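You operate a simulated robot arm through the tools that you are given. There is no shell and no other tool.

You run a simulated robot arm. Do the job below in one go: nothing can be reset, and whatever is moved stays where it is left.

## Task
Flush the blue nozzle till the tube runs clear, then put it back.
Fine: stand it in the flush pocket, open the valve, pump, and shut the valve before lifting it out. Set down upright: what you pick out.

It is judged by the outcome, as a careful person would: the job done as asked, and still so three seconds after it is handed in. It fails if anything else is knocked over, pushed out of place, dropped, spilled or broken.

## Robot
A 7-joint arm with a fingered hand, fixed in place. Base frame: the origin is on the floor under the middle of its stand, x ahead of it, y to its left, z up; the work surface is at about z = 853. Units: mm, rad, N and s.
With the tool pointing down near the work surface it reaches from about 200 to 800 mm from the base axis. Its first joint turns from -2.897 to 2.897 rad. Payload 4.9 kg.
The TCP is the grasp point between the finger pads, 32 mm short of the fingertips. In the tool frame z runs along the fingers and y along their closing line. The gripper opens to 192 mm; its body begins 89 mm behind the TCP. The gripper is a hand of 3 fingers: y runs from the thumb to the fingers, the wrist lies at [0, 0, -267] in the tool frame, and closing takes about 1.5 s.
Orientation is told as [roll, pitch, yaw] about the base's x, y, z axes, in that order, counted from this pose: with the fingers straight down and closing along the base's y, the tool's x points along the base's -x, its y along +y and its z along -z.

## Interface
- The arm moves only by the tool nudge_tool. Its argument "series" is a list of rows, each a list of 6 numbers: the shift along the tool's x, y, z in mm, then the turn, a rotation vector about the tool's x, y, z in rad. In form: [[dx, dy, dz, rx, ry, rz], ...]. A call has 1 to 20 rows; each row shifts and turns the commanded pose from where the row before left it, along the tool's axes as they then stand. "hand" is the finger opening in mm, from 0 to 192, set as the call begins (left out, the last holds). Rows are played at 5 a second. More than 50 mm and 0.15 rad between two rows, or a gripper value outside its range, and nothing of the call is played. Where a pose cannot be reached the arm comes as near as it can. A force on the tool above 40 N (or 10 N above the force at the start of the call, whichever is more), or a blocked arm, ends the call early, and 0.2 s more pass. Each finger travels about 153 mm/s and halts on what it meets, pressing with about 25 N; the grip force reading is that of the motor and also rises with nothing between the fingers. The clock runs only during rows and for 0.2 s after the last one: add rows that do not move to give the fingers time. The reply holds the time, the measured pose of the TCP, the force on the tool along the base axes, the opening and the grip force, in the units named above and with some noise, with the torque about the TCP (base axes, N m) and any sound that the robot's microphone picked up.
- Cameras (640 x 400 px; columns grow to the right, rows downward): "scene" is fixed at [402, -650.8, 1618.1]; the picture's right is [0.97, -0.24, 0.00], its down [-0.13, -0.52, -0.84] and it looks along [0.21, 0.82, -0.54] (base axes); focal length 329 px, centre (320, 200). "wrist" rides on the gripper at [80, -46, -113] in the tool frame; the picture's right is [0.50, 0.87, 0.00], its down [-0.67, 0.39, -0.63] and it looks along [-0.55, 0.32, 0.78] (tool axes); focal length 226 px, centre (320, 200). There is no depth. A picture from a camera that has moved, and an enlarged one, comes with that camera's place and axes in the base frame and with its lens.
- capture(camera): a new picture of that camera. The clock stands still meanwhile.
- set_fingers(finger1, finger2, thumb_bend): sets how far each is bent, from 0 (flat) to 1 (curled in); at 0.3 the hand is open as for a grip, at 0.7 the pads meet at the TCP. One left out holds its place. A second passes; each finger stops where it meets its share of the squeeze, and holds until it gets a number again. A gripper value or a shape takes the hand back. It gives what a move gives, with no picture; readings hold the bend of each and the force on the fingers (four entries, about 0 where the hand has none), thumb and palm.
- set_grasp(shape): the hand has 3 fingers and takes this shape, open, in about a second: jaw (thumb against the fingers, like two jaws); tri (thumb and two fingers); tip (a fingertip pinch); poke (one finger out to press); point (the index stretched); flat (the hand flat); cup (the hand cupped); fist (a fist). The gripper value then closes the fingers along that shape, each until it touches; the sizes above hold for jaw. It gives what a move gives, with no picture.
- close_up(camera, box): a new picture of the part [left, top, right, bottom] of that camera's present view, enlarged. The clock stands still meanwhile.
- close_job(): hands the job in; it is judged then, once.

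Places have to be worked out from the pictures, the camera data and where the tool is seen. Open the gripper and draw the arm clear of the work before you hand the job in, unless the task says otherwise.

The tools are called after "Emit:" by a JSON object that holds its "op" and its "data". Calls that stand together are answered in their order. nudge_tool: Moves the arm, as the interface text tells. Its arguments: {"type":"object","properties":{"series":{"type":"array","items":{"type":"array","items":{"type":"number"}}},"hand":{"type":"number"}},"required":["series"]} The other tools are called the same way: set_grasp (shape) gives the hand a shape; set_fingers (finger1, finger2, thumb_bend) moves the fingers one by one; capture (camera) takes a picture; close_up (camera, box) takes an enlarged picture of a part of a camera's view; close_job () hands the job in.

At the start:

```text
time: 0.0
ee_pos: [416.4, 176.2, 1276.3]
ee_rot: [-0.001, 0.0, 0.001]
wrist_force: [-0.3, 0.8, 0.2]
moment: [-0.01, -0.02, 0.01]
grip_width: 192.0
grip_force: 0.0
shape: jaw
bend: [0.3, 0.3, 0.3]
finger forces: [0.0, 0.1, 0.0, 0.0, 0.1, 0.2]
```

scene: 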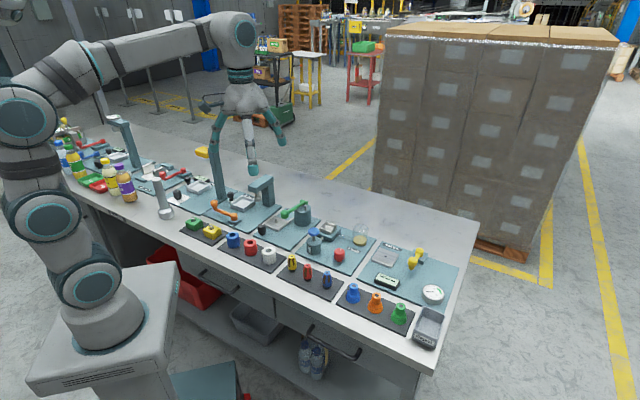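
wrist: 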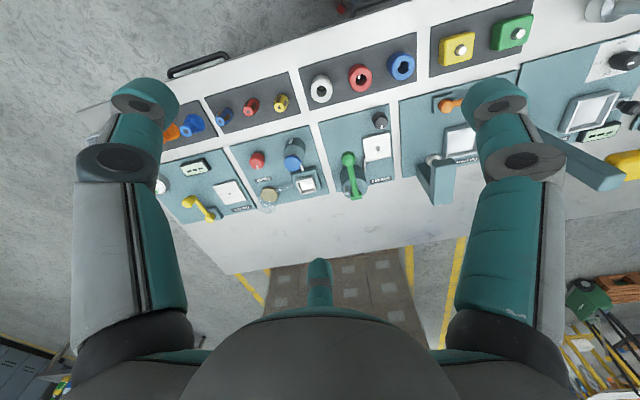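

The bench holds several stations and racks with blue items. I'll look more closely before moving anything.

Emit:
{"op": "close_up", "data": {"camera": "scene", "box": [280, 210, 480, 350]}}

Emit:
{"op": "close_up", "data": {"camera": "scene", "box": [160, 160, 340, 280]}}

Emit:
{"op": "close_up", "data": {"camera": "scene", "box": [280, 210, 400, 290]}}

Emit:
{"op": "close_up", "data": {"camera": "scene", "box": [340, 230, 480, 350]}}

```text
2.86 times, centred on (380, 280) of scene
camera zoom: at [402.0, -650.8, 1618.1], right [0.97, -0.24, 0.0], down [-0.13, -0.52, -0.84], along [0.21, 0.82, -0.54], focal length 940 px, centre (149, -29)
```

zoom: 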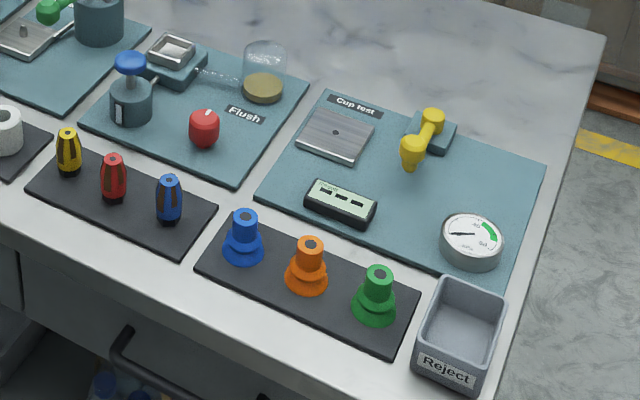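

```text
3.33 times, centred on (250, 220) of scene
camera zoom: at [402.0, -650.8, 1618.1], right [0.97, -0.24, 0.0], down [-0.13, -0.52, -0.84], along [0.21, 0.82, -0.54], focal length 1097 px, centre (553, 133)
```

zoom: 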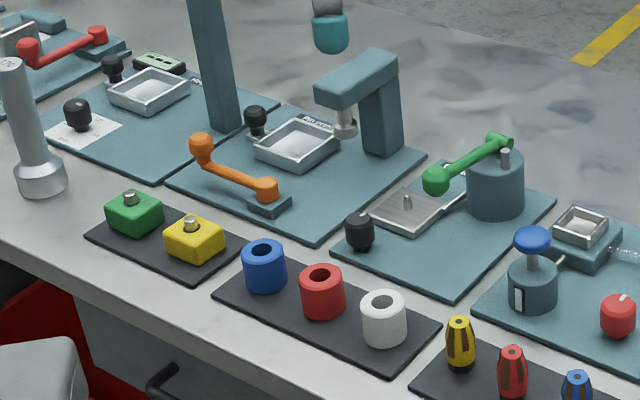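

```text
5.00 times, centred on (340, 250) of scene
camera zoom: at [402.0, -650.8, 1618.1], right [0.97, -0.24, 0.0], down [-0.13, -0.52, -0.84], along [0.21, 0.82, -0.54], focal length 1645 px, centre (220, -50)
```

zoom: 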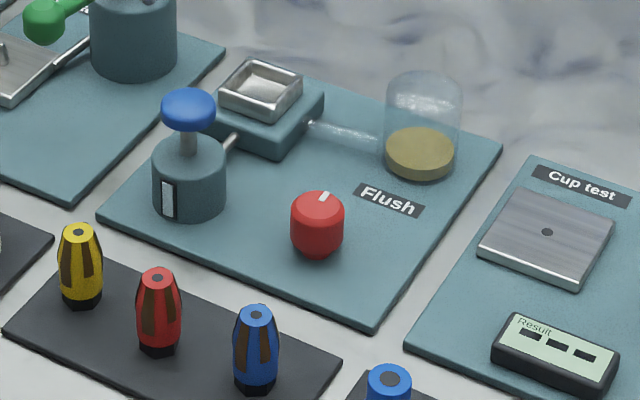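

```text
3.33 times, centred on (410, 290) of scene
camera zoom: at [402.0, -650.8, 1618.1], right [0.97, -0.24, 0.0], down [-0.13, -0.52, -0.84], along [0.21, 0.82, -0.54], focal length 1097 px, centre (20, -100)
```

zoom: 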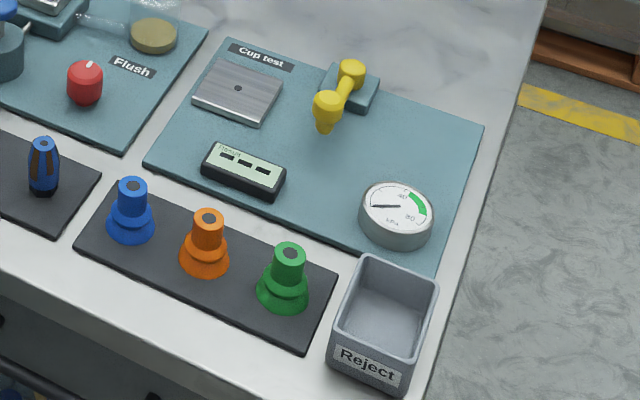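

The rack with yellow, red and blue fluted pieces holds the nozzles; the rightmost rack holds suction cups. The Flush board carries the pump with its blue knob, the silver pocket, the tube to the jar, and the red valve. I'll get enlarged wrist views to triangulate them.

Emit:
{"op": "close_up", "data": {"camera": "wrist", "box": [200, 80, 340, 220]}}

Emit:
{"op": "close_up", "data": {"camera": "wrist", "box": [200, 80, 300, 140]}}

Emit:
{"op": "close_up", "data": {"camera": "wrist", "box": [230, 130, 330, 215]}}

Emit:
{"op": "close_up", "data": {"camera": "scene", "box": [295, 220, 375, 270]}}

Emit:
{"op": "close_up", "data": {"camera": "scene", "box": [275, 245, 345, 300]}}

```text
2.86 times, centred on (270, 150) of wrist
camera zoom: at [338.8, 129.4, 1389.6], right [-0.5, 0.87, 0.0], down [0.67, 0.39, 0.63], along [0.55, 0.32, -0.78], focal length 646 px, centre (463, 343)
```

zoom: 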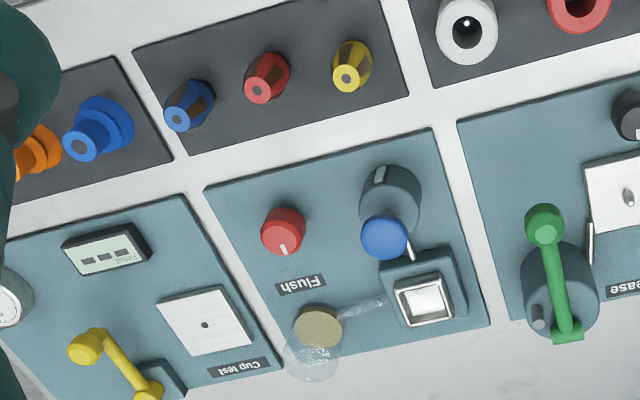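

```text
6.40 times, centred on (250, 110) of wrist
camera zoom: at [338.8, 129.4, 1389.6], right [-0.5, 0.87, 0.0], down [0.67, 0.39, 0.63], along [0.55, 0.32, -0.78], focal length 1447 px, centre (768, 776)
```

zoom: 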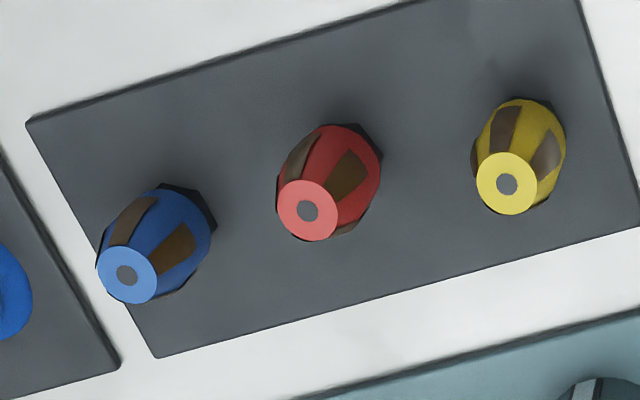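

```text
4.71 times, centred on (280, 172) of wrist
camera zoom: at [338.8, 129.4, 1389.6], right [-0.5, 0.87, 0.0], down [0.67, 0.39, 0.63], along [0.55, 0.32, -0.78], focal length 1064 px, centre (508, 329)
```

zoom: 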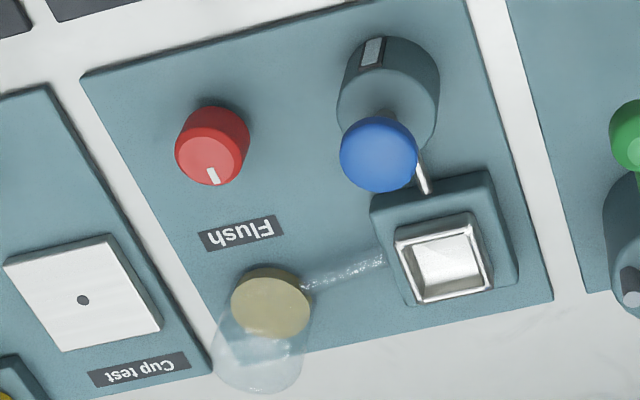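

```text
8.00 times, centred on (335, 245) of scene
camera zoom: at [402.0, -650.8, 1618.1], right [0.97, -0.24, 0.0], down [-0.13, -0.52, -0.84], along [0.21, 0.82, -0.54], focal length 2633 px, centre (200, -160)
```

zoom: 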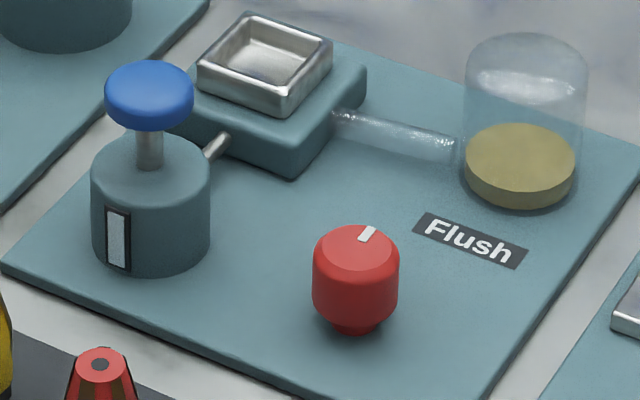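

```text
7.27 times, centred on (310, 272) of scene
camera zoom: at [402.0, -650.8, 1618.1], right [0.97, -0.24, 0.0], down [-0.13, -0.52, -0.84], along [0.21, 0.82, -0.54], focal length 2393 px, centre (393, -327)
```

zoom: 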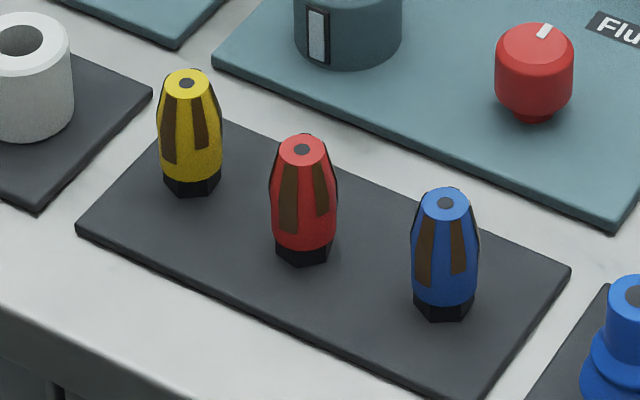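

I place the blue nozzle's top at about (597, 30, 907), upright in its rack, with the red one about 68 mm away. Next I'll look at how the hand is shaped at a smaller opening, up here in free space.

Emit:
{"op": "nudge_tool", "data": {"series": [[0, 0, 0, 0, 0, 0], [0, 0, 0, 0, 0, 0], [0, 0, 0, 0, 0, 0], [0, 0, 0, 0, 0, 0], [0, 0, 0, 0, 0, 0], [0, 0, 0, 0, 0, 0]], "hand": 60}}

Emit:
{"op": "capture", "data": {"camera": "wrist"}}

Emit:
{"op": "close_up", "data": {"camera": "scene", "box": [170, 60, 310, 200]}}

```text
time: 1.4
ee_pos: [417.2, 176.9, 1276.7]
ee_rot: [-0.001, 0.0, -0.001]
wrist_force: [-0.5, -0.1, 0.1]
moment: [-0.04, 0.02, 0.0]
grip_width: 60.3
grip_force: 0.0
shape: jaw
bend: [0.47, 0.47, 0.7]
finger forces: [0.0, 0.1, 0.1, 0.0, 0.0, 0.0]
```

```text
taken
camera wrist: at [338.8, 129.4, 1389.6], right [-0.5, 0.87, 0.0], down [0.67, 0.39, 0.63], along [0.55, 0.32, -0.78], focal length 226 px, centre (320, 200)
```

wrist: 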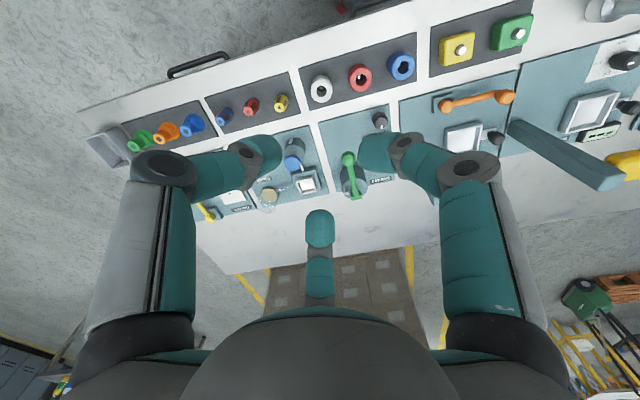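

```text
2.86 times, centred on (240, 130) of scene
camera zoom: at [402.0, -650.8, 1618.1], right [0.97, -0.24, 0.0], down [-0.13, -0.52, -0.84], along [0.21, 0.82, -0.54], focal length 940 px, centre (549, 400)
```

zoom: 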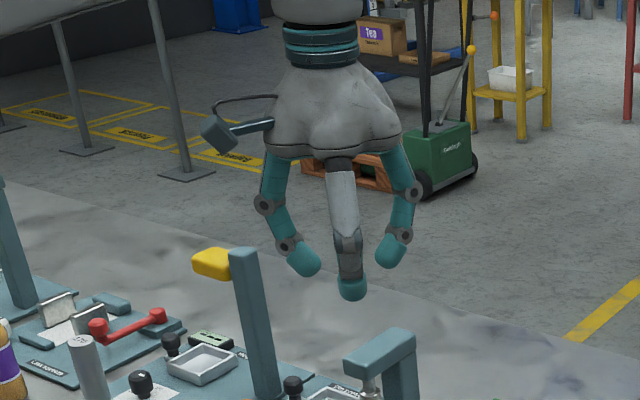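

The three fingers sit about 120° apart and converge on the TCP. I'll try the "tip" pinch in free space, since the pocket rim means gripping the nozzle with just the fingertips.

Emit:
{"op": "set_grasp", "data": {"shape": "tip"}}

Emit:
{"op": "capture", "data": {"camera": "wrist"}}

Emit:
{"op": "close_up", "data": {"camera": "scene", "box": [190, 70, 310, 190]}}

```text
time: 2.3
ee_pos: [417.6, 175.2, 1276.1]
ee_rot: [0.001, -0.001, 0.001]
wrist_force: [-0.5, 0.0, 0.4]
moment: [-0.02, -0.04, 0.04]
grip_width: 191.8
grip_force: 0.1
shape: tip
bend: [0.3, 0.3, 0.3]
finger forces: [0.0, 0.0, 0.0, 0.0, 0.1, 0.0]
```

```text
taken
camera wrist: at [338.8, 129.4, 1389.6], right [-0.5, 0.87, 0.0], down [0.67, 0.39, 0.63], along [0.55, 0.32, -0.78], focal length 226 px, centre (320, 200)
```

wrist: 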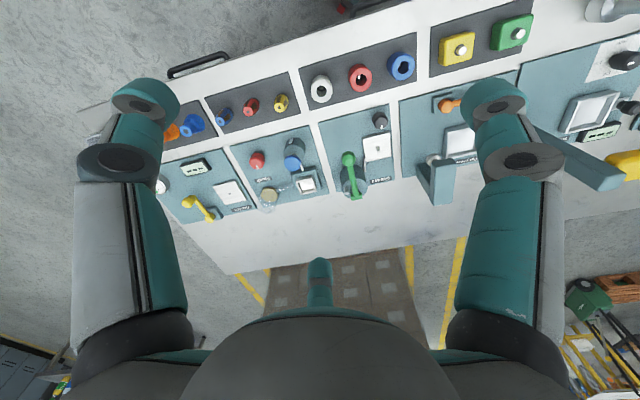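

```text
3.33 times, centred on (250, 130) of scene
camera zoom: at [402.0, -650.8, 1618.1], right [0.97, -0.24, 0.0], down [-0.13, -0.52, -0.84], along [0.21, 0.82, -0.54], focal length 1097 px, centre (553, 433)
```

zoom: 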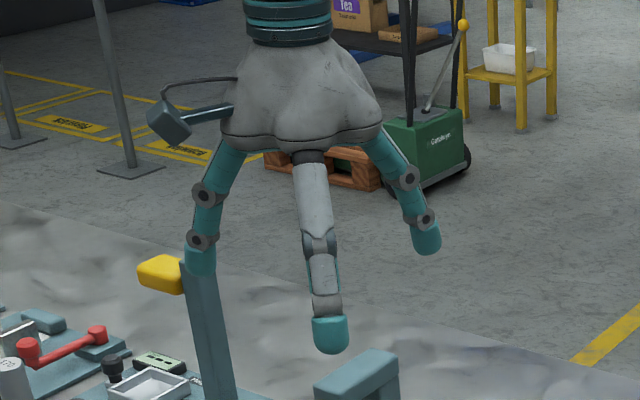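

The open "tip" shape looks the same as "jaw". I'll close it nearly to nozzle size to see how the fingertips meet.

Emit:
{"op": "nudge_tool", "data": {"series": [[0, 0, 0, 0, 0, 0], [0, 0, 0, 0, 0, 0], [0, 0, 0, 0, 0, 0], [0, 0, 0, 0, 0, 0], [0, 0, 0, 0, 0, 0], [0, 0, 0, 0, 0, 0], [0, 0, 0, 0, 0, 0]], "hand": 25}}

Emit:
{"op": "capture", "data": {"camera": "wrist"}}

Emit:
{"op": "close_up", "data": {"camera": "scene", "box": [190, 70, 310, 190]}}

```text
time: 3.9
ee_pos: [417.4, 176.1, 1275.5]
ee_rot: [0.0, 0.0, -0.001]
wrist_force: [-0.1, 0.4, -0.2]
moment: [0.0, -0.01, -0.02]
grip_width: 25.2
grip_force: 0.1
shape: tip
bend: [0.75, 0.75, 0.7]
finger forces: [0.1, 0.1, 0.0, 0.1, 0.1, 0.0]
```

```text
taken
camera wrist: at [338.8, 129.4, 1389.6], right [-0.5, 0.87, 0.0], down [0.67, 0.39, 0.63], along [0.55, 0.32, -0.78], focal length 226 px, centre (320, 200)
```

wrist: 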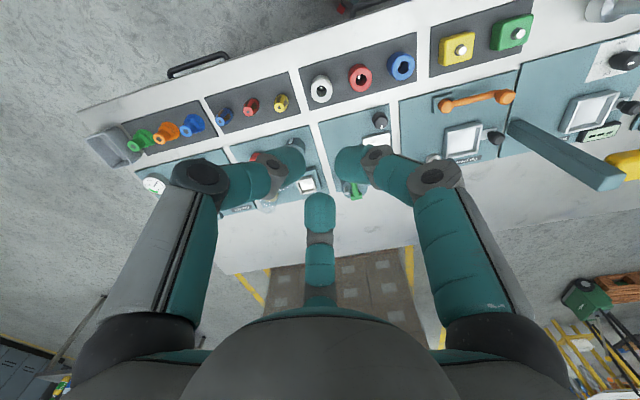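

```text
3.33 times, centred on (250, 130) of scene
camera zoom: at [402.0, -650.8, 1618.1], right [0.97, -0.24, 0.0], down [-0.13, -0.52, -0.84], along [0.21, 0.82, -0.54], focal length 1097 px, centre (553, 433)
```

zoom: 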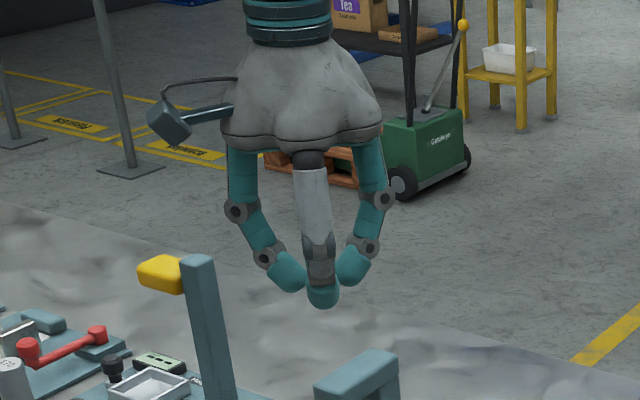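

"Tip" curls the fingertips inward. For comparison I'll look at "jaw" at the same small opening.

Emit:
{"op": "set_grasp", "data": {"shape": "jaw"}}

Emit:
{"op": "nudge_tool", "data": {"series": [[0, 0, 0, 0, 0, 0], [0, 0, 0, 0, 0, 0], [0, 0, 0, 0, 0, 0], [0, 0, 0, 0, 0, 0], [0, 0, 0, 0, 0, 0], [0, 0, 0, 0, 0, 0], [0, 0, 0, 0, 0, 0]], "hand": 25}}

Emit:
{"op": "capture", "data": {"camera": "wrist"}}

Emit:
{"op": "close_up", "data": {"camera": "scene", "box": [190, 70, 310, 190]}}

```text
time: 4.8
ee_pos: [417.6, 174.5, 1275.4]
ee_rot: [0.002, 0.0, 0.0]
wrist_force: [0.4, -0.5, 0.1]
moment: [0.01, 0.0, -0.04]
grip_width: 191.7
grip_force: 0.1
shape: jaw
bend: [0.3, 0.3, 0.3]
finger forces: [0.0, 0.1, 0.0, 0.0, 0.1, 0.0]
```

```text
time: 6.4
ee_pos: [417.3, 175.3, 1276.2]
ee_rot: [-0.001, -0.001, -0.003]
wrist_force: [0.8, 0.4, 0.8]
moment: [0.03, 0.01, 0.0]
grip_width: 25.2
grip_force: 0.1
shape: jaw
bend: [0.75, 0.75, 0.7]
finger forces: [0.0, 0.0, 0.0, 0.1, 0.0, 0.1]
```

```text
taken
camera wrist: at [338.8, 129.4, 1389.6], right [-0.5, 0.87, 0.0], down [0.67, 0.39, 0.63], along [0.55, 0.32, -0.78], focal length 226 px, centre (320, 200)
```

wrist: 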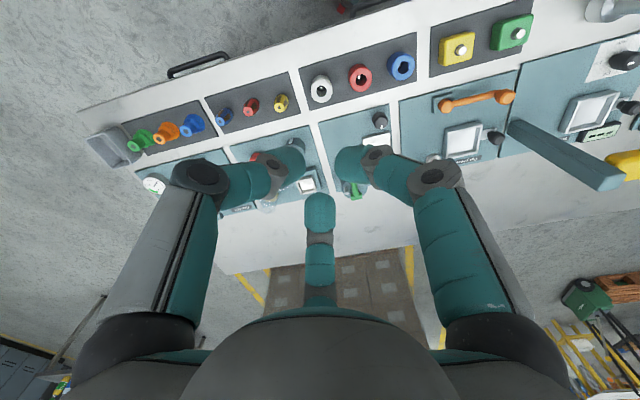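

```text
3.33 times, centred on (250, 130) of scene
camera zoom: at [402.0, -650.8, 1618.1], right [0.97, -0.24, 0.0], down [-0.13, -0.52, -0.84], along [0.21, 0.82, -0.54], focal length 1097 px, centre (553, 433)
```

zoom: 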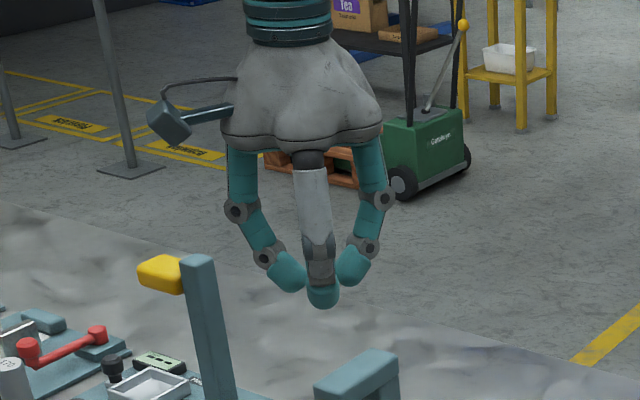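

Jaw and tip come out the same for this hand. I'll close it fully to see where the tips meet relative to the TCP.

Emit:
{"op": "nudge_tool", "data": {"series": [[0, 0, 0, 0, 0, 0], [0, 0, 0, 0, 0, 0], [0, 0, 0, 0, 0, 0]], "hand": 0}}

Emit:
{"op": "close_up", "data": {"camera": "wrist", "box": [240, 120, 400, 240]}}

Emit:
{"op": "close_up", "data": {"camera": "scene", "box": [210, 110, 290, 170]}}

```text
time: 7.2
ee_pos: [417.5, 174.8, 1275.7]
ee_rot: [0.001, 0.0, -0.001]
wrist_force: [0.7, -0.1, -0.5]
moment: [0.0, 0.0, -0.02]
grip_width: 0.1
grip_force: 24.7
shape: jaw
bend: [0.7, 0.7, 0.7]
finger forces: [0.0, 0.1, 0.0, 0.0, 0.0, 0.0]
```

```text
3.33 times, centred on (320, 180) of wrist
camera zoom: at [338.8, 129.4, 1389.6], right [-0.5, 0.87, 0.0], down [0.67, 0.39, 0.63], along [0.55, 0.32, -0.78], focal length 754 px, centre (320, 267)
```

zoom: 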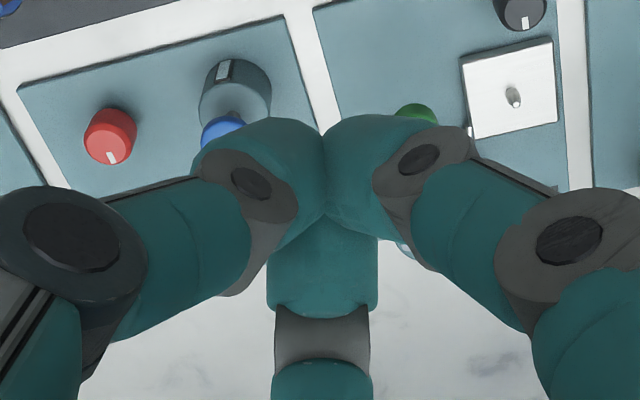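

```text
6.67 times, centred on (250, 140) of scene
camera zoom: at [402.0, -650.8, 1618.1], right [0.97, -0.24, 0.0], down [-0.13, -0.52, -0.84], along [0.21, 0.82, -0.54], focal length 2194 px, centre (787, 600)
```

zoom: 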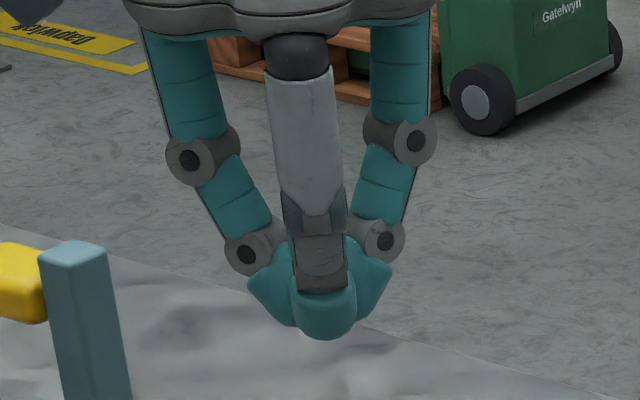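

When closed, the tips meet on the axis about 22 mm below the TCP, with the lowest point about 32 mm below. The gripper works as a three-point centring grip. I'll move high over to the blue nozzle, yaw about 0.337 rad so the fingers miss its row neighbours, and open to about 80 mm.

Emit:
{"op": "nudge_tool", "data": {"series": [[-30, -24.2, 0, 0, 0, 0], [-30, -24.2, 0, 0, 0, 0], [-30, -24.2, 0, 0, 0, 0], [-30, -24.2, 0, 0, 0, 0], [-30, -24.2, 0, 0, 0, 0], [-30, -24.2, 0, 0, 0, 0], [0, 0, 20, 0, 0, -0.112], [0, 0, 20, 0, 0, -0.112], [0, 0, 20, 0, 0, -0.113], [0, 0, 40, 0, 0, 0], [0, 0, 40, 0, 0, 0], [0, 0, 40, 0, 0, 0], [0, 0, 20, 0, 0, 0], [0, 0, 0, 0, 0, 0]], "hand": 80}}

Emit:
{"op": "capture", "data": {"camera": "wrist"}}

Emit:
{"op": "capture", "data": {"camera": "scene"}}

```text
time: 10.2
ee_pos: [597.7, 31.9, 1075.2]
ee_rot: [0.0, -0.001, 0.335]
wrist_force: [-0.7, -0.2, 1.0]
moment: [0.01, 0.01, 0.02]
grip_width: 79.8
grip_force: 0.0
shape: jaw
bend: [0.41, 0.41, 0.7]
finger forces: [0.0, 0.0, 0.1, 0.0, 0.0, 0.0]
```

```text
taken
camera wrist: at [539.0, -37.4, 1189.1], right [-0.76, 0.65, 0.0], down [0.51, 0.59, 0.63], along [0.41, 0.48, -0.78], focal length 226 px, centre (320, 200)
```

wrist: 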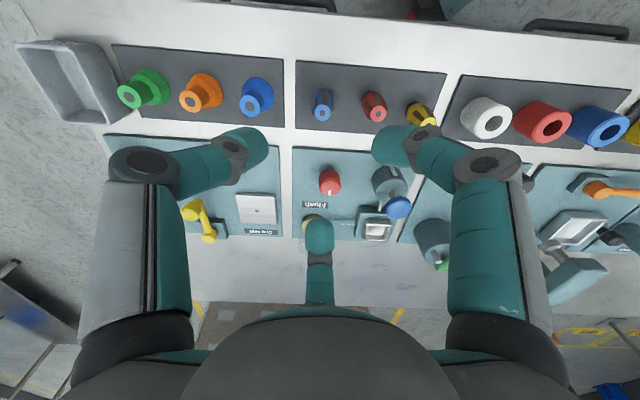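

```text
taken
```

scene: 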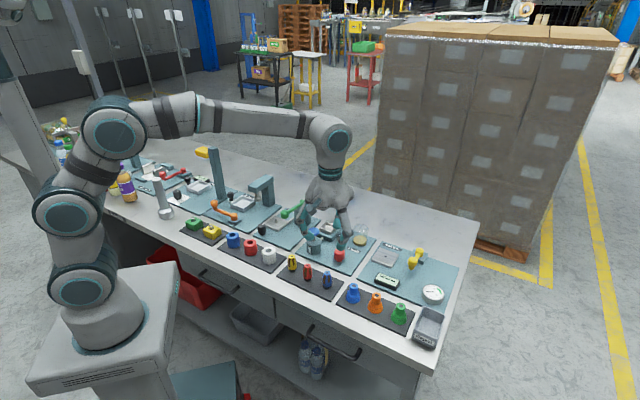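

The wrist view is now aligned with the bench. I'll enlarge the nozzle and the flush board to refine their positions.

Emit:
{"op": "close_up", "data": {"camera": "wrist", "box": [290, 70, 350, 130]}}

Emit:
{"op": "close_up", "data": {"camera": "wrist", "box": [290, 145, 430, 245]}}

Emit:
{"op": "close_up", "data": {"camera": "scene", "box": [290, 180, 390, 300]}}

```text
6.67 times, centred on (320, 100) of wrist
camera zoom: at [539.0, -37.4, 1189.1], right [-0.76, 0.65, 0.0], down [0.51, 0.59, 0.63], along [0.41, 0.48, -0.78], focal length 1507 px, centre (320, 867)
```

zoom: 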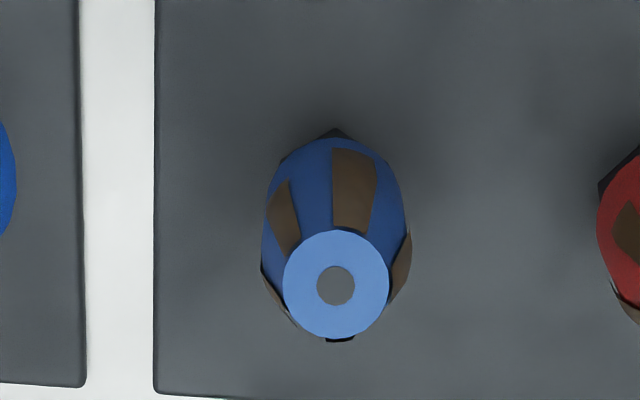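

```text
4.00 times, centred on (360, 195) of wrist
camera zoom: at [539.0, -37.4, 1189.1], right [-0.76, 0.65, 0.0], down [0.51, 0.59, 0.63], along [0.41, 0.48, -0.78], focal length 904 px, centre (160, 220)
```

zoom: 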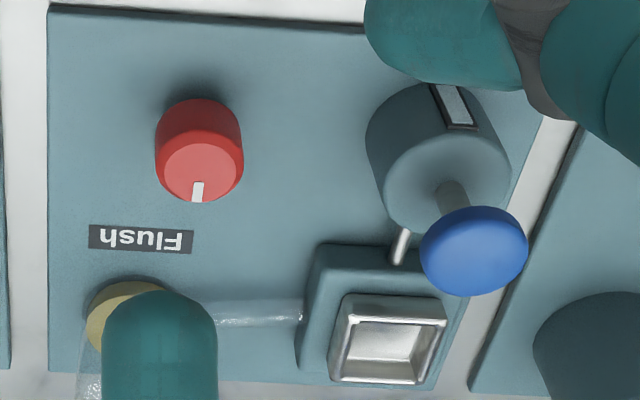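

```text
3.33 times, centred on (340, 240) of scene
camera zoom: at [402.0, -650.8, 1618.1], right [0.97, -0.24, 0.0], down [-0.13, -0.52, -0.84], along [0.21, 0.82, -0.54], focal length 1097 px, centre (253, 67)
```

zoom: 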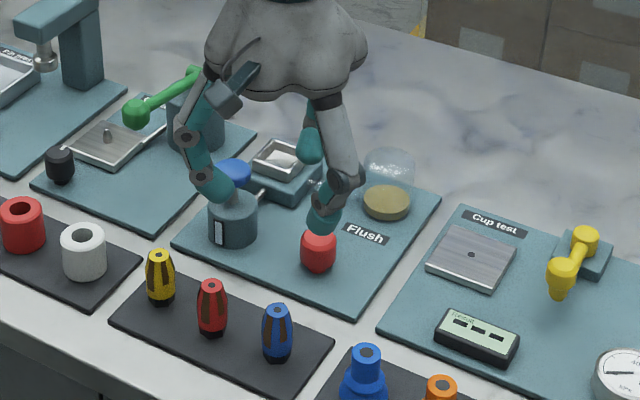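

The nozzle top is about 2–3 mm off the tool axis, and the brown streaks are dirt. I'll correct that and descend to just above it for a closer check.

Emit:
{"op": "nudge_tool", "data": {"series": [[2.3, 1.9, 30, 0, 0, 0], [0, 0, 30, 0, 0, 0], [0, 0, 25, 0, 0, 0], [0, 0, 20, 0, 0, 0], [0, 0, 10, 0, 0, 0], [0, 0, 0, 0, 0, 0]], "hand": 80}}

Emit:
{"op": "capture", "data": {"camera": "wrist"}}

Emit:
{"op": "close_up", "data": {"camera": "wrist", "box": [270, 110, 370, 200]}}

Emit:
{"op": "close_up", "data": {"camera": "scene", "box": [280, 210, 380, 310]}}

```text
time: 11.6
ee_pos: [595.8, 32.4, 961.9]
ee_rot: [0.001, -0.001, 0.338]
wrist_force: [0.2, -0.1, -0.6]
moment: [0.01, 0.01, 0.02]
grip_width: 79.9
grip_force: 0.0
shape: jaw
bend: [0.41, 0.41, 0.7]
finger forces: [0.0, 0.0, 0.0, 0.0, 0.0, 0.0]
```

```text
taken
camera wrist: at [535.9, -37.8, 1075.3], right [-0.76, 0.65, 0.0], down [0.51, 0.59, 0.63], along [0.41, 0.48, -0.78], focal length 226 px, centre (320, 200)
```

wrist: 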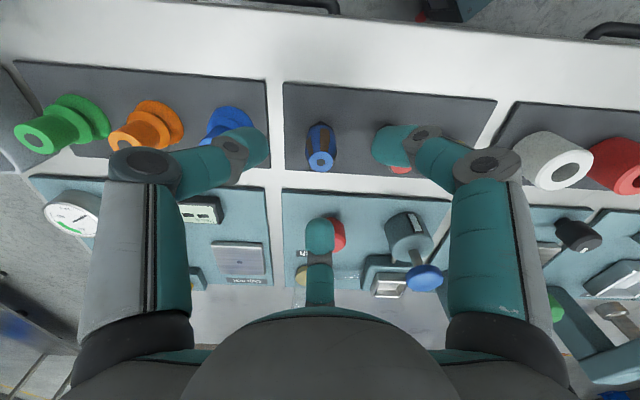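

```text
4.44 times, centred on (320, 155) of wrist
camera zoom: at [535.9, -37.8, 1075.3], right [-0.76, 0.65, 0.0], down [0.51, 0.59, 0.63], along [0.41, 0.48, -0.78], focal length 1005 px, centre (320, 400)
```

zoom: 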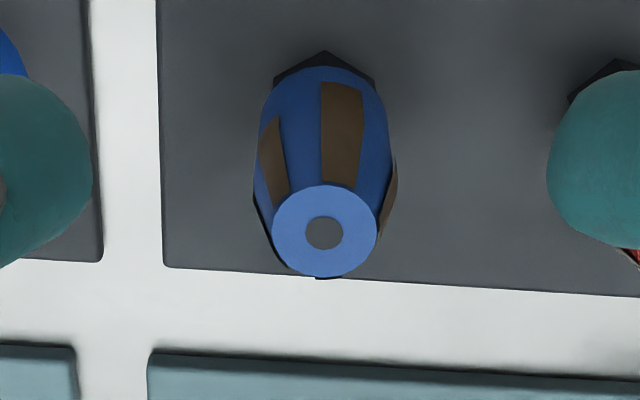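

```text
4.00 times, centred on (330, 260) of scene
camera zoom: at [402.0, -650.8, 1618.1], right [0.97, -0.24, 0.0], down [-0.13, -0.52, -0.84], along [0.21, 0.82, -0.54], focal length 1316 px, centre (280, -40)
```

zoom: 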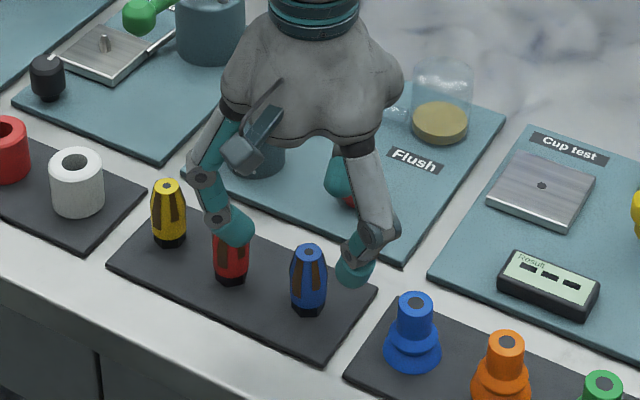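

Triangulating the wrist views puts the nozzle axis at about (595.3, 32.2), top z ≈ 912 and base z ≈ 857, and the tool axis is within about 1 mm of it. I'll narrow to 60 mm and descend to TCP z ≈ 909.

Emit:
{"op": "nudge_tool", "data": {"series": [[0, 0, 0, 0, 0, 0], [0, 0, 0, 0, 0, 0], [0.3, 0.5, 12, 0, 0, 0], [0, 0, 12, 0, 0, 0], [0, 0, 12, 0, 0, 0], [0, 0, 10, 0, 0, 0], [0, 0, 6.5, 0, 0, 0], [0, 0, 0, 0, 0, 0]], "hand": 60}}

Emit:
{"op": "capture", "data": {"camera": "wrist"}}

Emit:
{"op": "close_up", "data": {"camera": "scene", "box": [280, 230, 380, 310]}}

```text
time: 13.4
ee_pos: [594.2, 31.0, 909.9]
ee_rot: [0.0, 0.002, 0.337]
wrist_force: [0.3, 0.3, 0.2]
moment: [-0.01, 0.0, 0.04]
grip_width: 60.5
grip_force: 0.0
shape: jaw
bend: [0.47, 0.47, 0.7]
finger forces: [0.0, 0.0, 0.0, 0.0, 0.0, 0.0]
```

```text
taken
camera wrist: at [535.1, -38.4, 1023.1], right [-0.76, 0.65, 0.0], down [0.51, 0.59, 0.63], along [0.41, 0.48, -0.78], focal length 226 px, centre (320, 200)
```

wrist: 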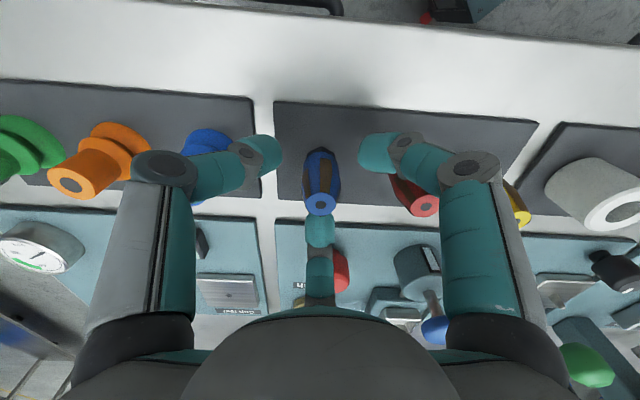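

```text
5.00 times, centred on (330, 270) of scene
camera zoom: at [402.0, -650.8, 1618.1], right [0.97, -0.24, 0.0], down [-0.13, -0.52, -0.84], along [0.21, 0.82, -0.54], focal length 1645 px, centre (270, -150)
```

zoom: 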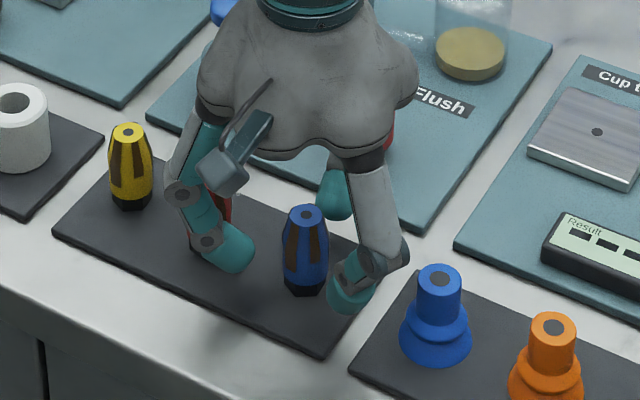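

The nozzle is centred between the three fingers. I'll close on it.

Emit:
{"op": "nudge_tool", "data": {"series": [[0, 0, 0, 0, 0, 0], [0, 0, 0, 0, 0, 0], [0, 0, 0, 0, 0, 0], [0, 0, 0, 0, 0, 0], [0, 0, 0, 0, 0, 0], [0, 0, 0, 0, 0, 0], [0, 0, 0, 0, 0, 0]], "hand": 0}}

Emit:
{"op": "capture", "data": {"camera": "wrist"}}

Emit:
{"op": "close_up", "data": {"camera": "scene", "box": [280, 230, 380, 310]}}

```text
time: 15.0
ee_pos: [594.0, 32.2, 909.1]
ee_rot: [0.0, -0.001, 0.337]
wrist_force: [0.6, -0.1, 0.5]
moment: [-0.02, 0.0, 0.03]
grip_width: 21.3
grip_force: 25.4
shape: jaw
bend: [0.75, 0.75, 0.7]
finger forces: [22.3, 22.1, 0.1, 0.0, 22.3, 0.0]
```

```text
taken
camera wrist: at [535.0, -38.4, 1023.2], right [-0.76, 0.65, 0.0], down [0.51, 0.59, 0.63], along [0.41, 0.48, -0.78], focal length 226 px, centre (320, 200)
```

wrist: 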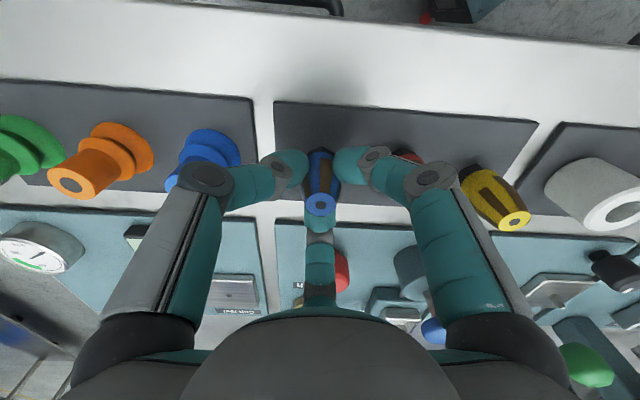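

```text
5.00 times, centred on (330, 270) of scene
camera zoom: at [402.0, -650.8, 1618.1], right [0.97, -0.24, 0.0], down [-0.13, -0.52, -0.84], along [0.21, 0.82, -0.54], focal length 1645 px, centre (270, -150)
```

zoom: 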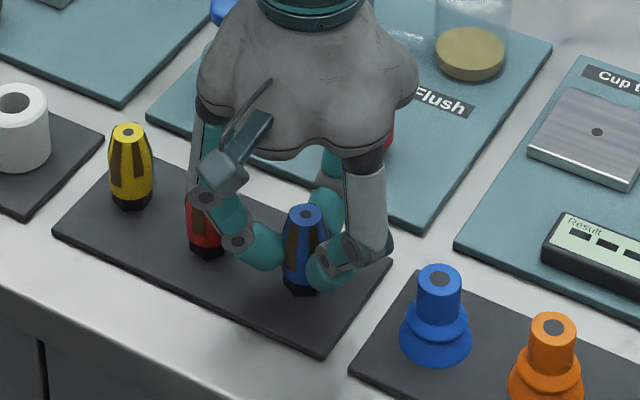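

The grip is firm at about 22 N on each of the three fingers, and the nozzle is still upright. I'll lift it straight up about 110 mm.

Emit:
{"op": "nudge_tool", "data": {"series": [[0, 0, -5, 0, 0, 0], [0, 0, -10, 0, 0, 0], [0, 0, -15, 0, 0, 0], [0, 0, -20, 0, 0, 0], [0, 0, -20, 0, 0, 0], [0, 0, -20, 0, 0, 0], [0, 0, -20, 0, 0, 0], [0, 0, 0, 0, 0, 0]]}}

Emit:
{"op": "capture", "data": {"camera": "wrist"}}

Emit:
{"op": "close_up", "data": {"camera": "scene", "box": [270, 180, 390, 300]}}

```text
time: 16.8
ee_pos: [595.7, 33.1, 1019.1]
ee_rot: [0.0, 0.001, 0.338]
wrist_force: [-0.3, -0.1, -0.2]
moment: [0.0, 0.03, 0.02]
grip_width: 21.3
grip_force: 25.5
shape: jaw
bend: [0.75, 0.75, 0.7]
finger forces: [22.2, 22.2, 0.0, 0.0, 22.3, 0.0]
```

```text
taken
camera wrist: at [535.6, -36.9, 1133.3], right [-0.76, 0.65, 0.0], down [0.51, 0.59, 0.63], along [0.41, 0.48, -0.78], focal length 226 px, centre (320, 200)
```

wrist: 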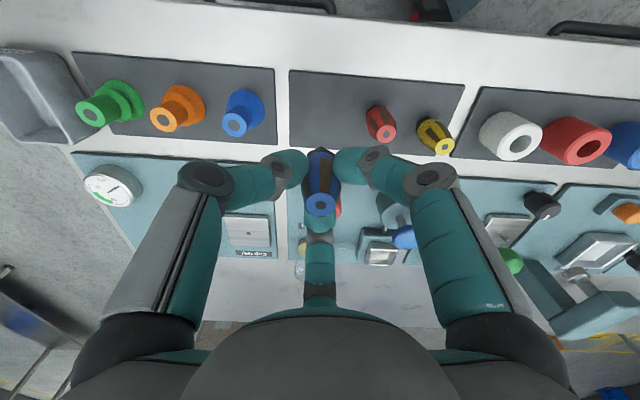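

```text
3.33 times, centred on (330, 240) of scene
camera zoom: at [402.0, -650.8, 1618.1], right [0.97, -0.24, 0.0], down [-0.13, -0.52, -0.84], along [0.21, 0.82, -0.54], focal length 1097 px, centre (287, 67)
```

zoom: 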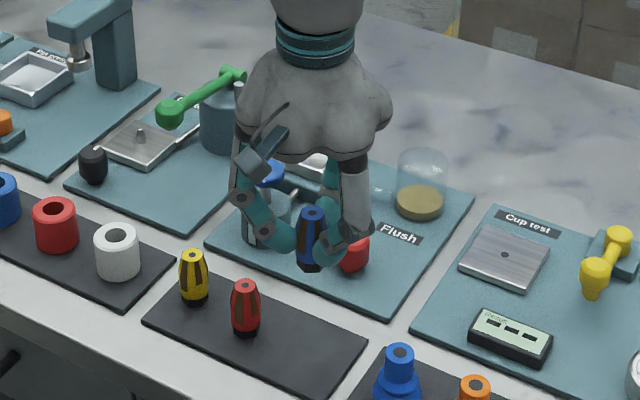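

The nozzle is lifted cleanly and the rack is flat with no socket. From this pose I'll measure the pocket, pump and valve again in the enlarged wrist view.

Emit:
{"op": "close_up", "data": {"camera": "wrist", "box": [330, 190, 430, 280]}}

Emit:
{"op": "close_up", "data": {"camera": "scene", "box": [310, 215, 390, 265]}}

```text
4.44 times, centred on (380, 235) of wrist
camera zoom: at [535.6, -36.9, 1133.3], right [-0.76, 0.65, 0.0], down [0.51, 0.59, 0.63], along [0.41, 0.48, -0.78], focal length 1005 px, centre (53, 44)
```

zoom: 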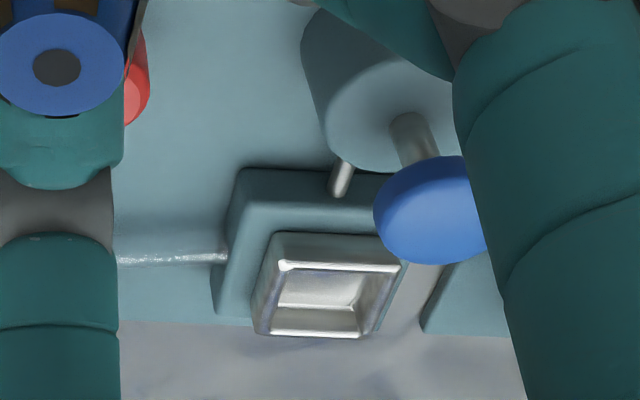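

```text
8.00 times, centred on (350, 240) of scene
camera zoom: at [402.0, -650.8, 1618.1], right [0.97, -0.24, 0.0], down [-0.13, -0.52, -0.84], along [0.21, 0.82, -0.54], focal length 2633 px, centre (80, -120)
```

zoom: 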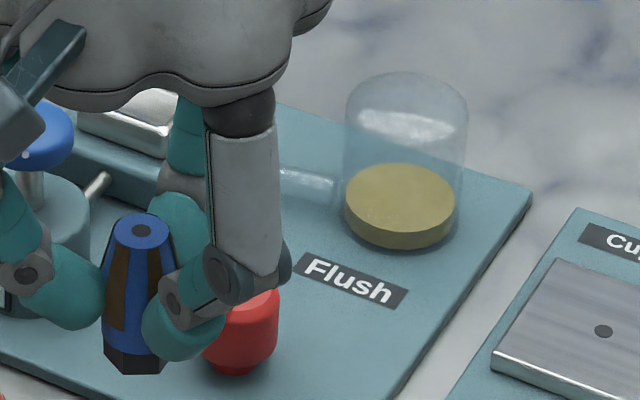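

I estimate the pocket centre at about (665, 276), rim z ≈ 891. I'll carry the nozzle across at this height, with its bottom about 25 mm above the pump knob level, and stop over the pocket.

Emit:
{"op": "nudge_tool", "data": {"series": [[-10, 14.47, 0, 0, 0, 0], [-20.84, 29.47, 0, 0, 0, 0], [-22.64, 32.0, 0, 0, 0, 0], [-22.64, 32.0, 0, 0, 0, 0], [-22.64, 32.0, 0, 0, 0, 0], [-22.64, 32.0, 0, 0, 0, 0], [-14.5, 20.4, 0, 0, 0, 0], [-10, 13.96, 0, 0, 0, 0], [0, 0, 0, 0, 0, 0], [0, 0, 0, 0, 0, 0]]}}

Emit:
{"op": "capture", "data": {"camera": "wrist"}}

Emit:
{"op": "close_up", "data": {"camera": "scene", "box": [270, 160, 390, 280]}}

```text
time: 19.0
ee_pos: [663.1, 275.2, 1019.5]
ee_rot: [0.0, 0.0, 0.339]
wrist_force: [0.3, 0.3, -0.9]
moment: [0.0, 0.01, 0.0]
grip_width: 21.0
grip_force: 25.3
shape: jaw
bend: [0.75, 0.75, 0.7]
finger forces: [22.4, 22.3, 0.0, 0.0, 22.3, 0.1]
```

```text
taken
camera wrist: at [604.7, 205.6, 1133.1], right [-0.76, 0.65, 0.0], down [0.51, 0.59, 0.63], along [0.41, 0.48, -0.78], focal length 226 px, centre (320, 200)
```

wrist: 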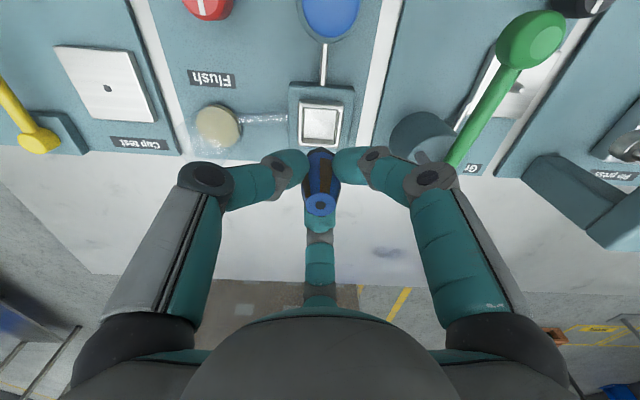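

```text
3.33 times, centred on (330, 220) of scene
camera zoom: at [402.0, -650.8, 1618.1], right [0.97, -0.24, 0.0], down [-0.13, -0.52, -0.84], along [0.21, 0.82, -0.54], focal length 1097 px, centre (287, 133)
```

zoom: 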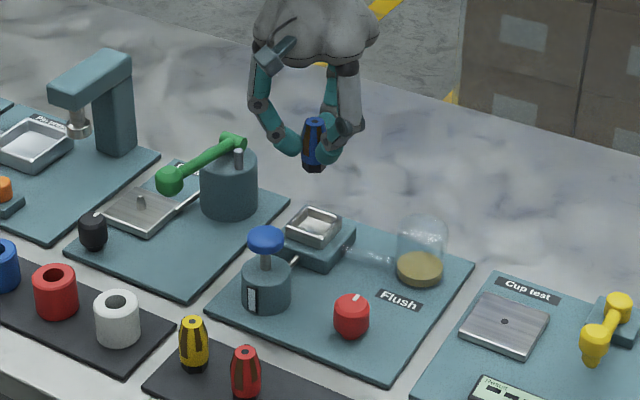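

The pocket is visible just below the nozzle. I'll zoom in to align precisely.

Emit:
{"op": "close_up", "data": {"camera": "wrist", "box": [275, 70, 365, 160]}}

Emit:
{"op": "close_up", "data": {"camera": "scene", "box": [295, 190, 365, 240]}}

```text
4.44 times, centred on (320, 115) of wrist
camera zoom: at [604.7, 205.6, 1133.1], right [-0.76, 0.65, 0.0], down [0.51, 0.59, 0.63], along [0.41, 0.48, -0.78], focal length 1005 px, centre (320, 578)
```

zoom: 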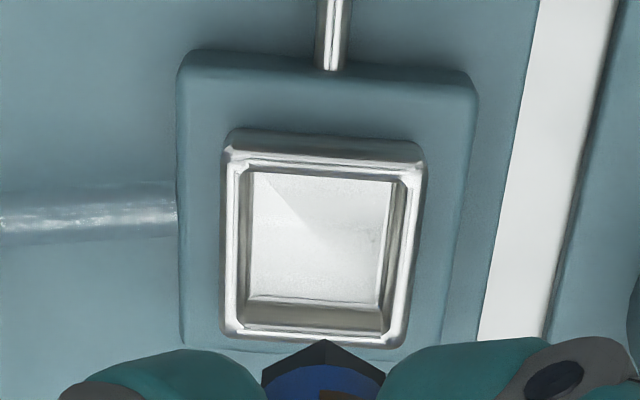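

```text
8.00 times, centred on (330, 215) of scene
camera zoom: at [402.0, -650.8, 1618.1], right [0.97, -0.24, 0.0], down [-0.13, -0.52, -0.84], along [0.21, 0.82, -0.54], focal length 2633 px, centre (240, 80)
```

zoom: 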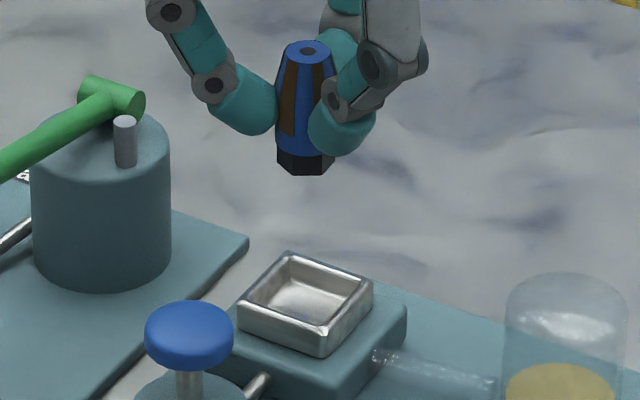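

The pocket rim centre lines up with the tool axis at z ≈ 892. The opening is about 37 mm inside and 15–20 mm deep, against a nozzle base of about 25 mm. I'll descend until the nozzle bottom is just above the rim and check again.

Emit:
{"op": "nudge_tool", "data": {"series": [[0, 0, 15, 0, 0, 0], [0, 0, 15, 0, 0, 0], [0, 0, 15, 0, 0, 0], [0, 0, 12, 0, 0, 0], [0, 0, 10, 0, 0, 0], [0, 0, 4, 0, 0, 0], [0, 0, 0, 0, 0, 0]]}}

Emit:
{"op": "close_up", "data": {"camera": "wrist", "box": [250, 100, 390, 220]}}

Emit:
{"op": "close_up", "data": {"camera": "scene", "box": [295, 195, 365, 245]}}

```text
time: 20.6
ee_pos: [665.7, 277.0, 947.3]
ee_rot: [-0.003, 0.001, 0.335]
wrist_force: [-0.5, 1.1, -0.9]
moment: [0.0, 0.01, 0.04]
grip_width: 21.5
grip_force: 25.2
shape: jaw
bend: [0.75, 0.75, 0.7]
finger forces: [22.3, 22.4, 0.1, 0.0, 22.3, 0.0]
```

```text
3.33 times, centred on (320, 160) of wrist
camera zoom: at [605.3, 206.2, 1060.8], right [-0.76, 0.65, 0.0], down [0.51, 0.59, 0.63], along [0.41, 0.48, -0.78], focal length 754 px, centre (320, 333)
```

zoom: 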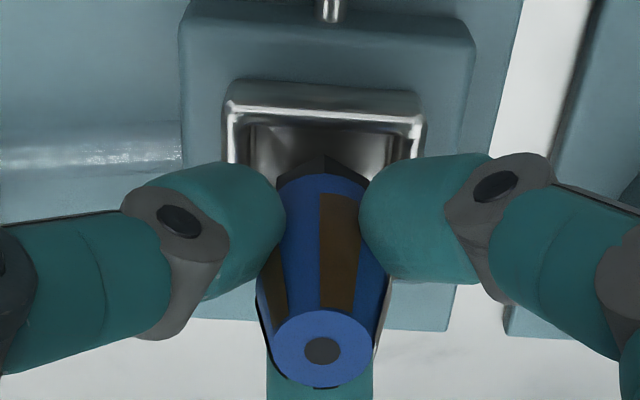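

```text
8.00 times, centred on (330, 220) of scene
camera zoom: at [402.0, -650.8, 1618.1], right [0.97, -0.24, 0.0], down [-0.13, -0.52, -0.84], along [0.21, 0.82, -0.54], focal length 2633 px, centre (240, 40)
```

zoom: 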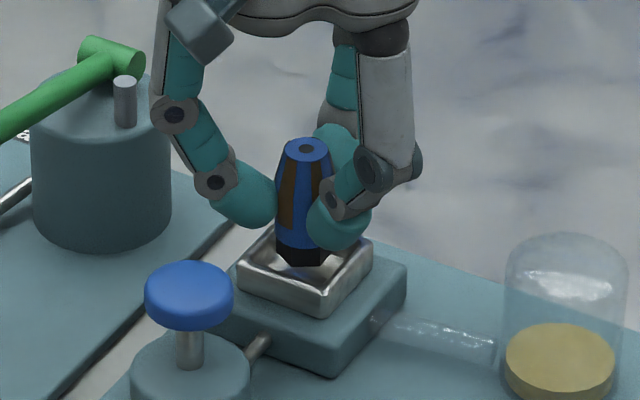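

The nozzle is centred over the pocket with its base just above the rim. I'll lower it in with small steps, watching the force.

Emit:
{"op": "nudge_tool", "data": {"series": [[-0.9, 0.5, 4, 0, 0, 0], [0, 0, 5, 0, 0, 0], [0, 0, 5, 0, 0, 0], [0, 0, 4, 0, 0, 0], [0, 0, 0, 0, 0, 0]]}}

Emit:
{"op": "close_up", "data": {"camera": "scene", "box": [295, 195, 365, 245]}}

Emit:
{"op": "close_up", "data": {"camera": "wrist", "box": [250, 100, 390, 220]}}

```text
time: 21.8
ee_pos: [666.7, 276.7, 934.9]
ee_rot: [0.0, -0.008, 0.336]
wrist_force: [-7.2, -3.5, 35.0]
moment: [-0.12, 0.21, -0.05]
grip_width: 23.1
grip_force: 24.9
shape: jaw
bend: [0.75, 0.76, 0.69]
finger forces: [32.1, 28.0, 0.0, 0.0, 31.7, 0.0]
```

```text
8.00 times, centred on (330, 220) of scene
camera zoom: at [402.0, -650.8, 1618.1], right [0.97, -0.24, 0.0], down [-0.13, -0.52, -0.84], along [0.21, 0.82, -0.54], focal length 2633 px, centre (240, 40)
```

zoom: 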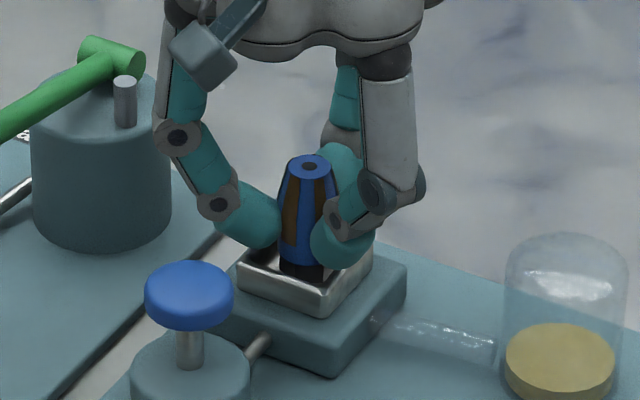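

```text
3.33 times, centred on (320, 160) of wrist
camera zoom: at [606.7, 206.5, 1047.8], right [-0.76, 0.65, 0.0], down [0.5, 0.59, 0.64], along [0.42, 0.48, -0.77], focal length 754 px, centre (320, 333)
```

zoom: 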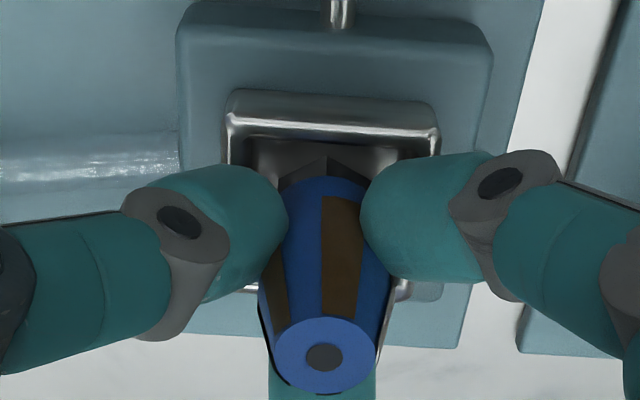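

Force has risen to 35 N at TCP z ≈ 935, so the nozzle base is on the pocket floor, about 8 mm below the rim. I'll back off a few mm to relieve the load before releasing.

Emit:
{"op": "nudge_tool", "data": {"series": [[0, 0, -2, 0, 0, 0], [0, 0, -2, 0, 0, 0], [0, 0, 0, 0, 0, 0]]}}

Emit:
{"op": "close_up", "data": {"camera": "scene", "box": [300, 195, 350, 230]}}

```text
time: 22.6
ee_pos: [667.0, 277.1, 935.7]
ee_rot: [-0.001, -0.004, 0.337]
wrist_force: [2.9, 2.0, 29.2]
moment: [0.09, -0.06, 0.03]
grip_width: 22.9
grip_force: 25.1
shape: jaw
bend: [0.75, 0.76, 0.69]
finger forces: [28.8, 30.4, 0.0, 0.0, 28.4, 0.1]
```

```text
11.43 times, centred on (325, 212) of scene
camera zoom: at [402.0, -650.8, 1618.1], right [0.97, -0.24, 0.0], down [-0.13, -0.52, -0.84], along [0.21, 0.82, -0.54], focal length 3761 px, centre (263, 57)
```

zoom: 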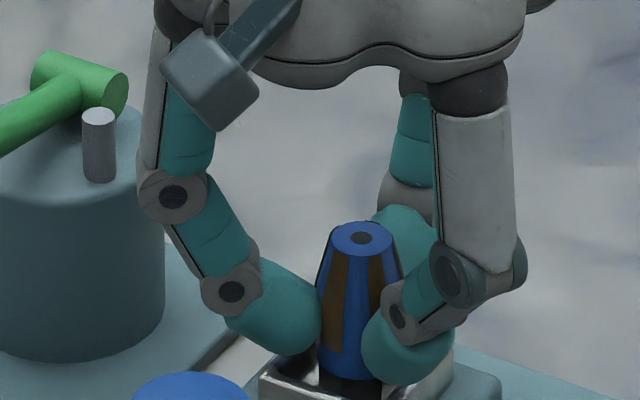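

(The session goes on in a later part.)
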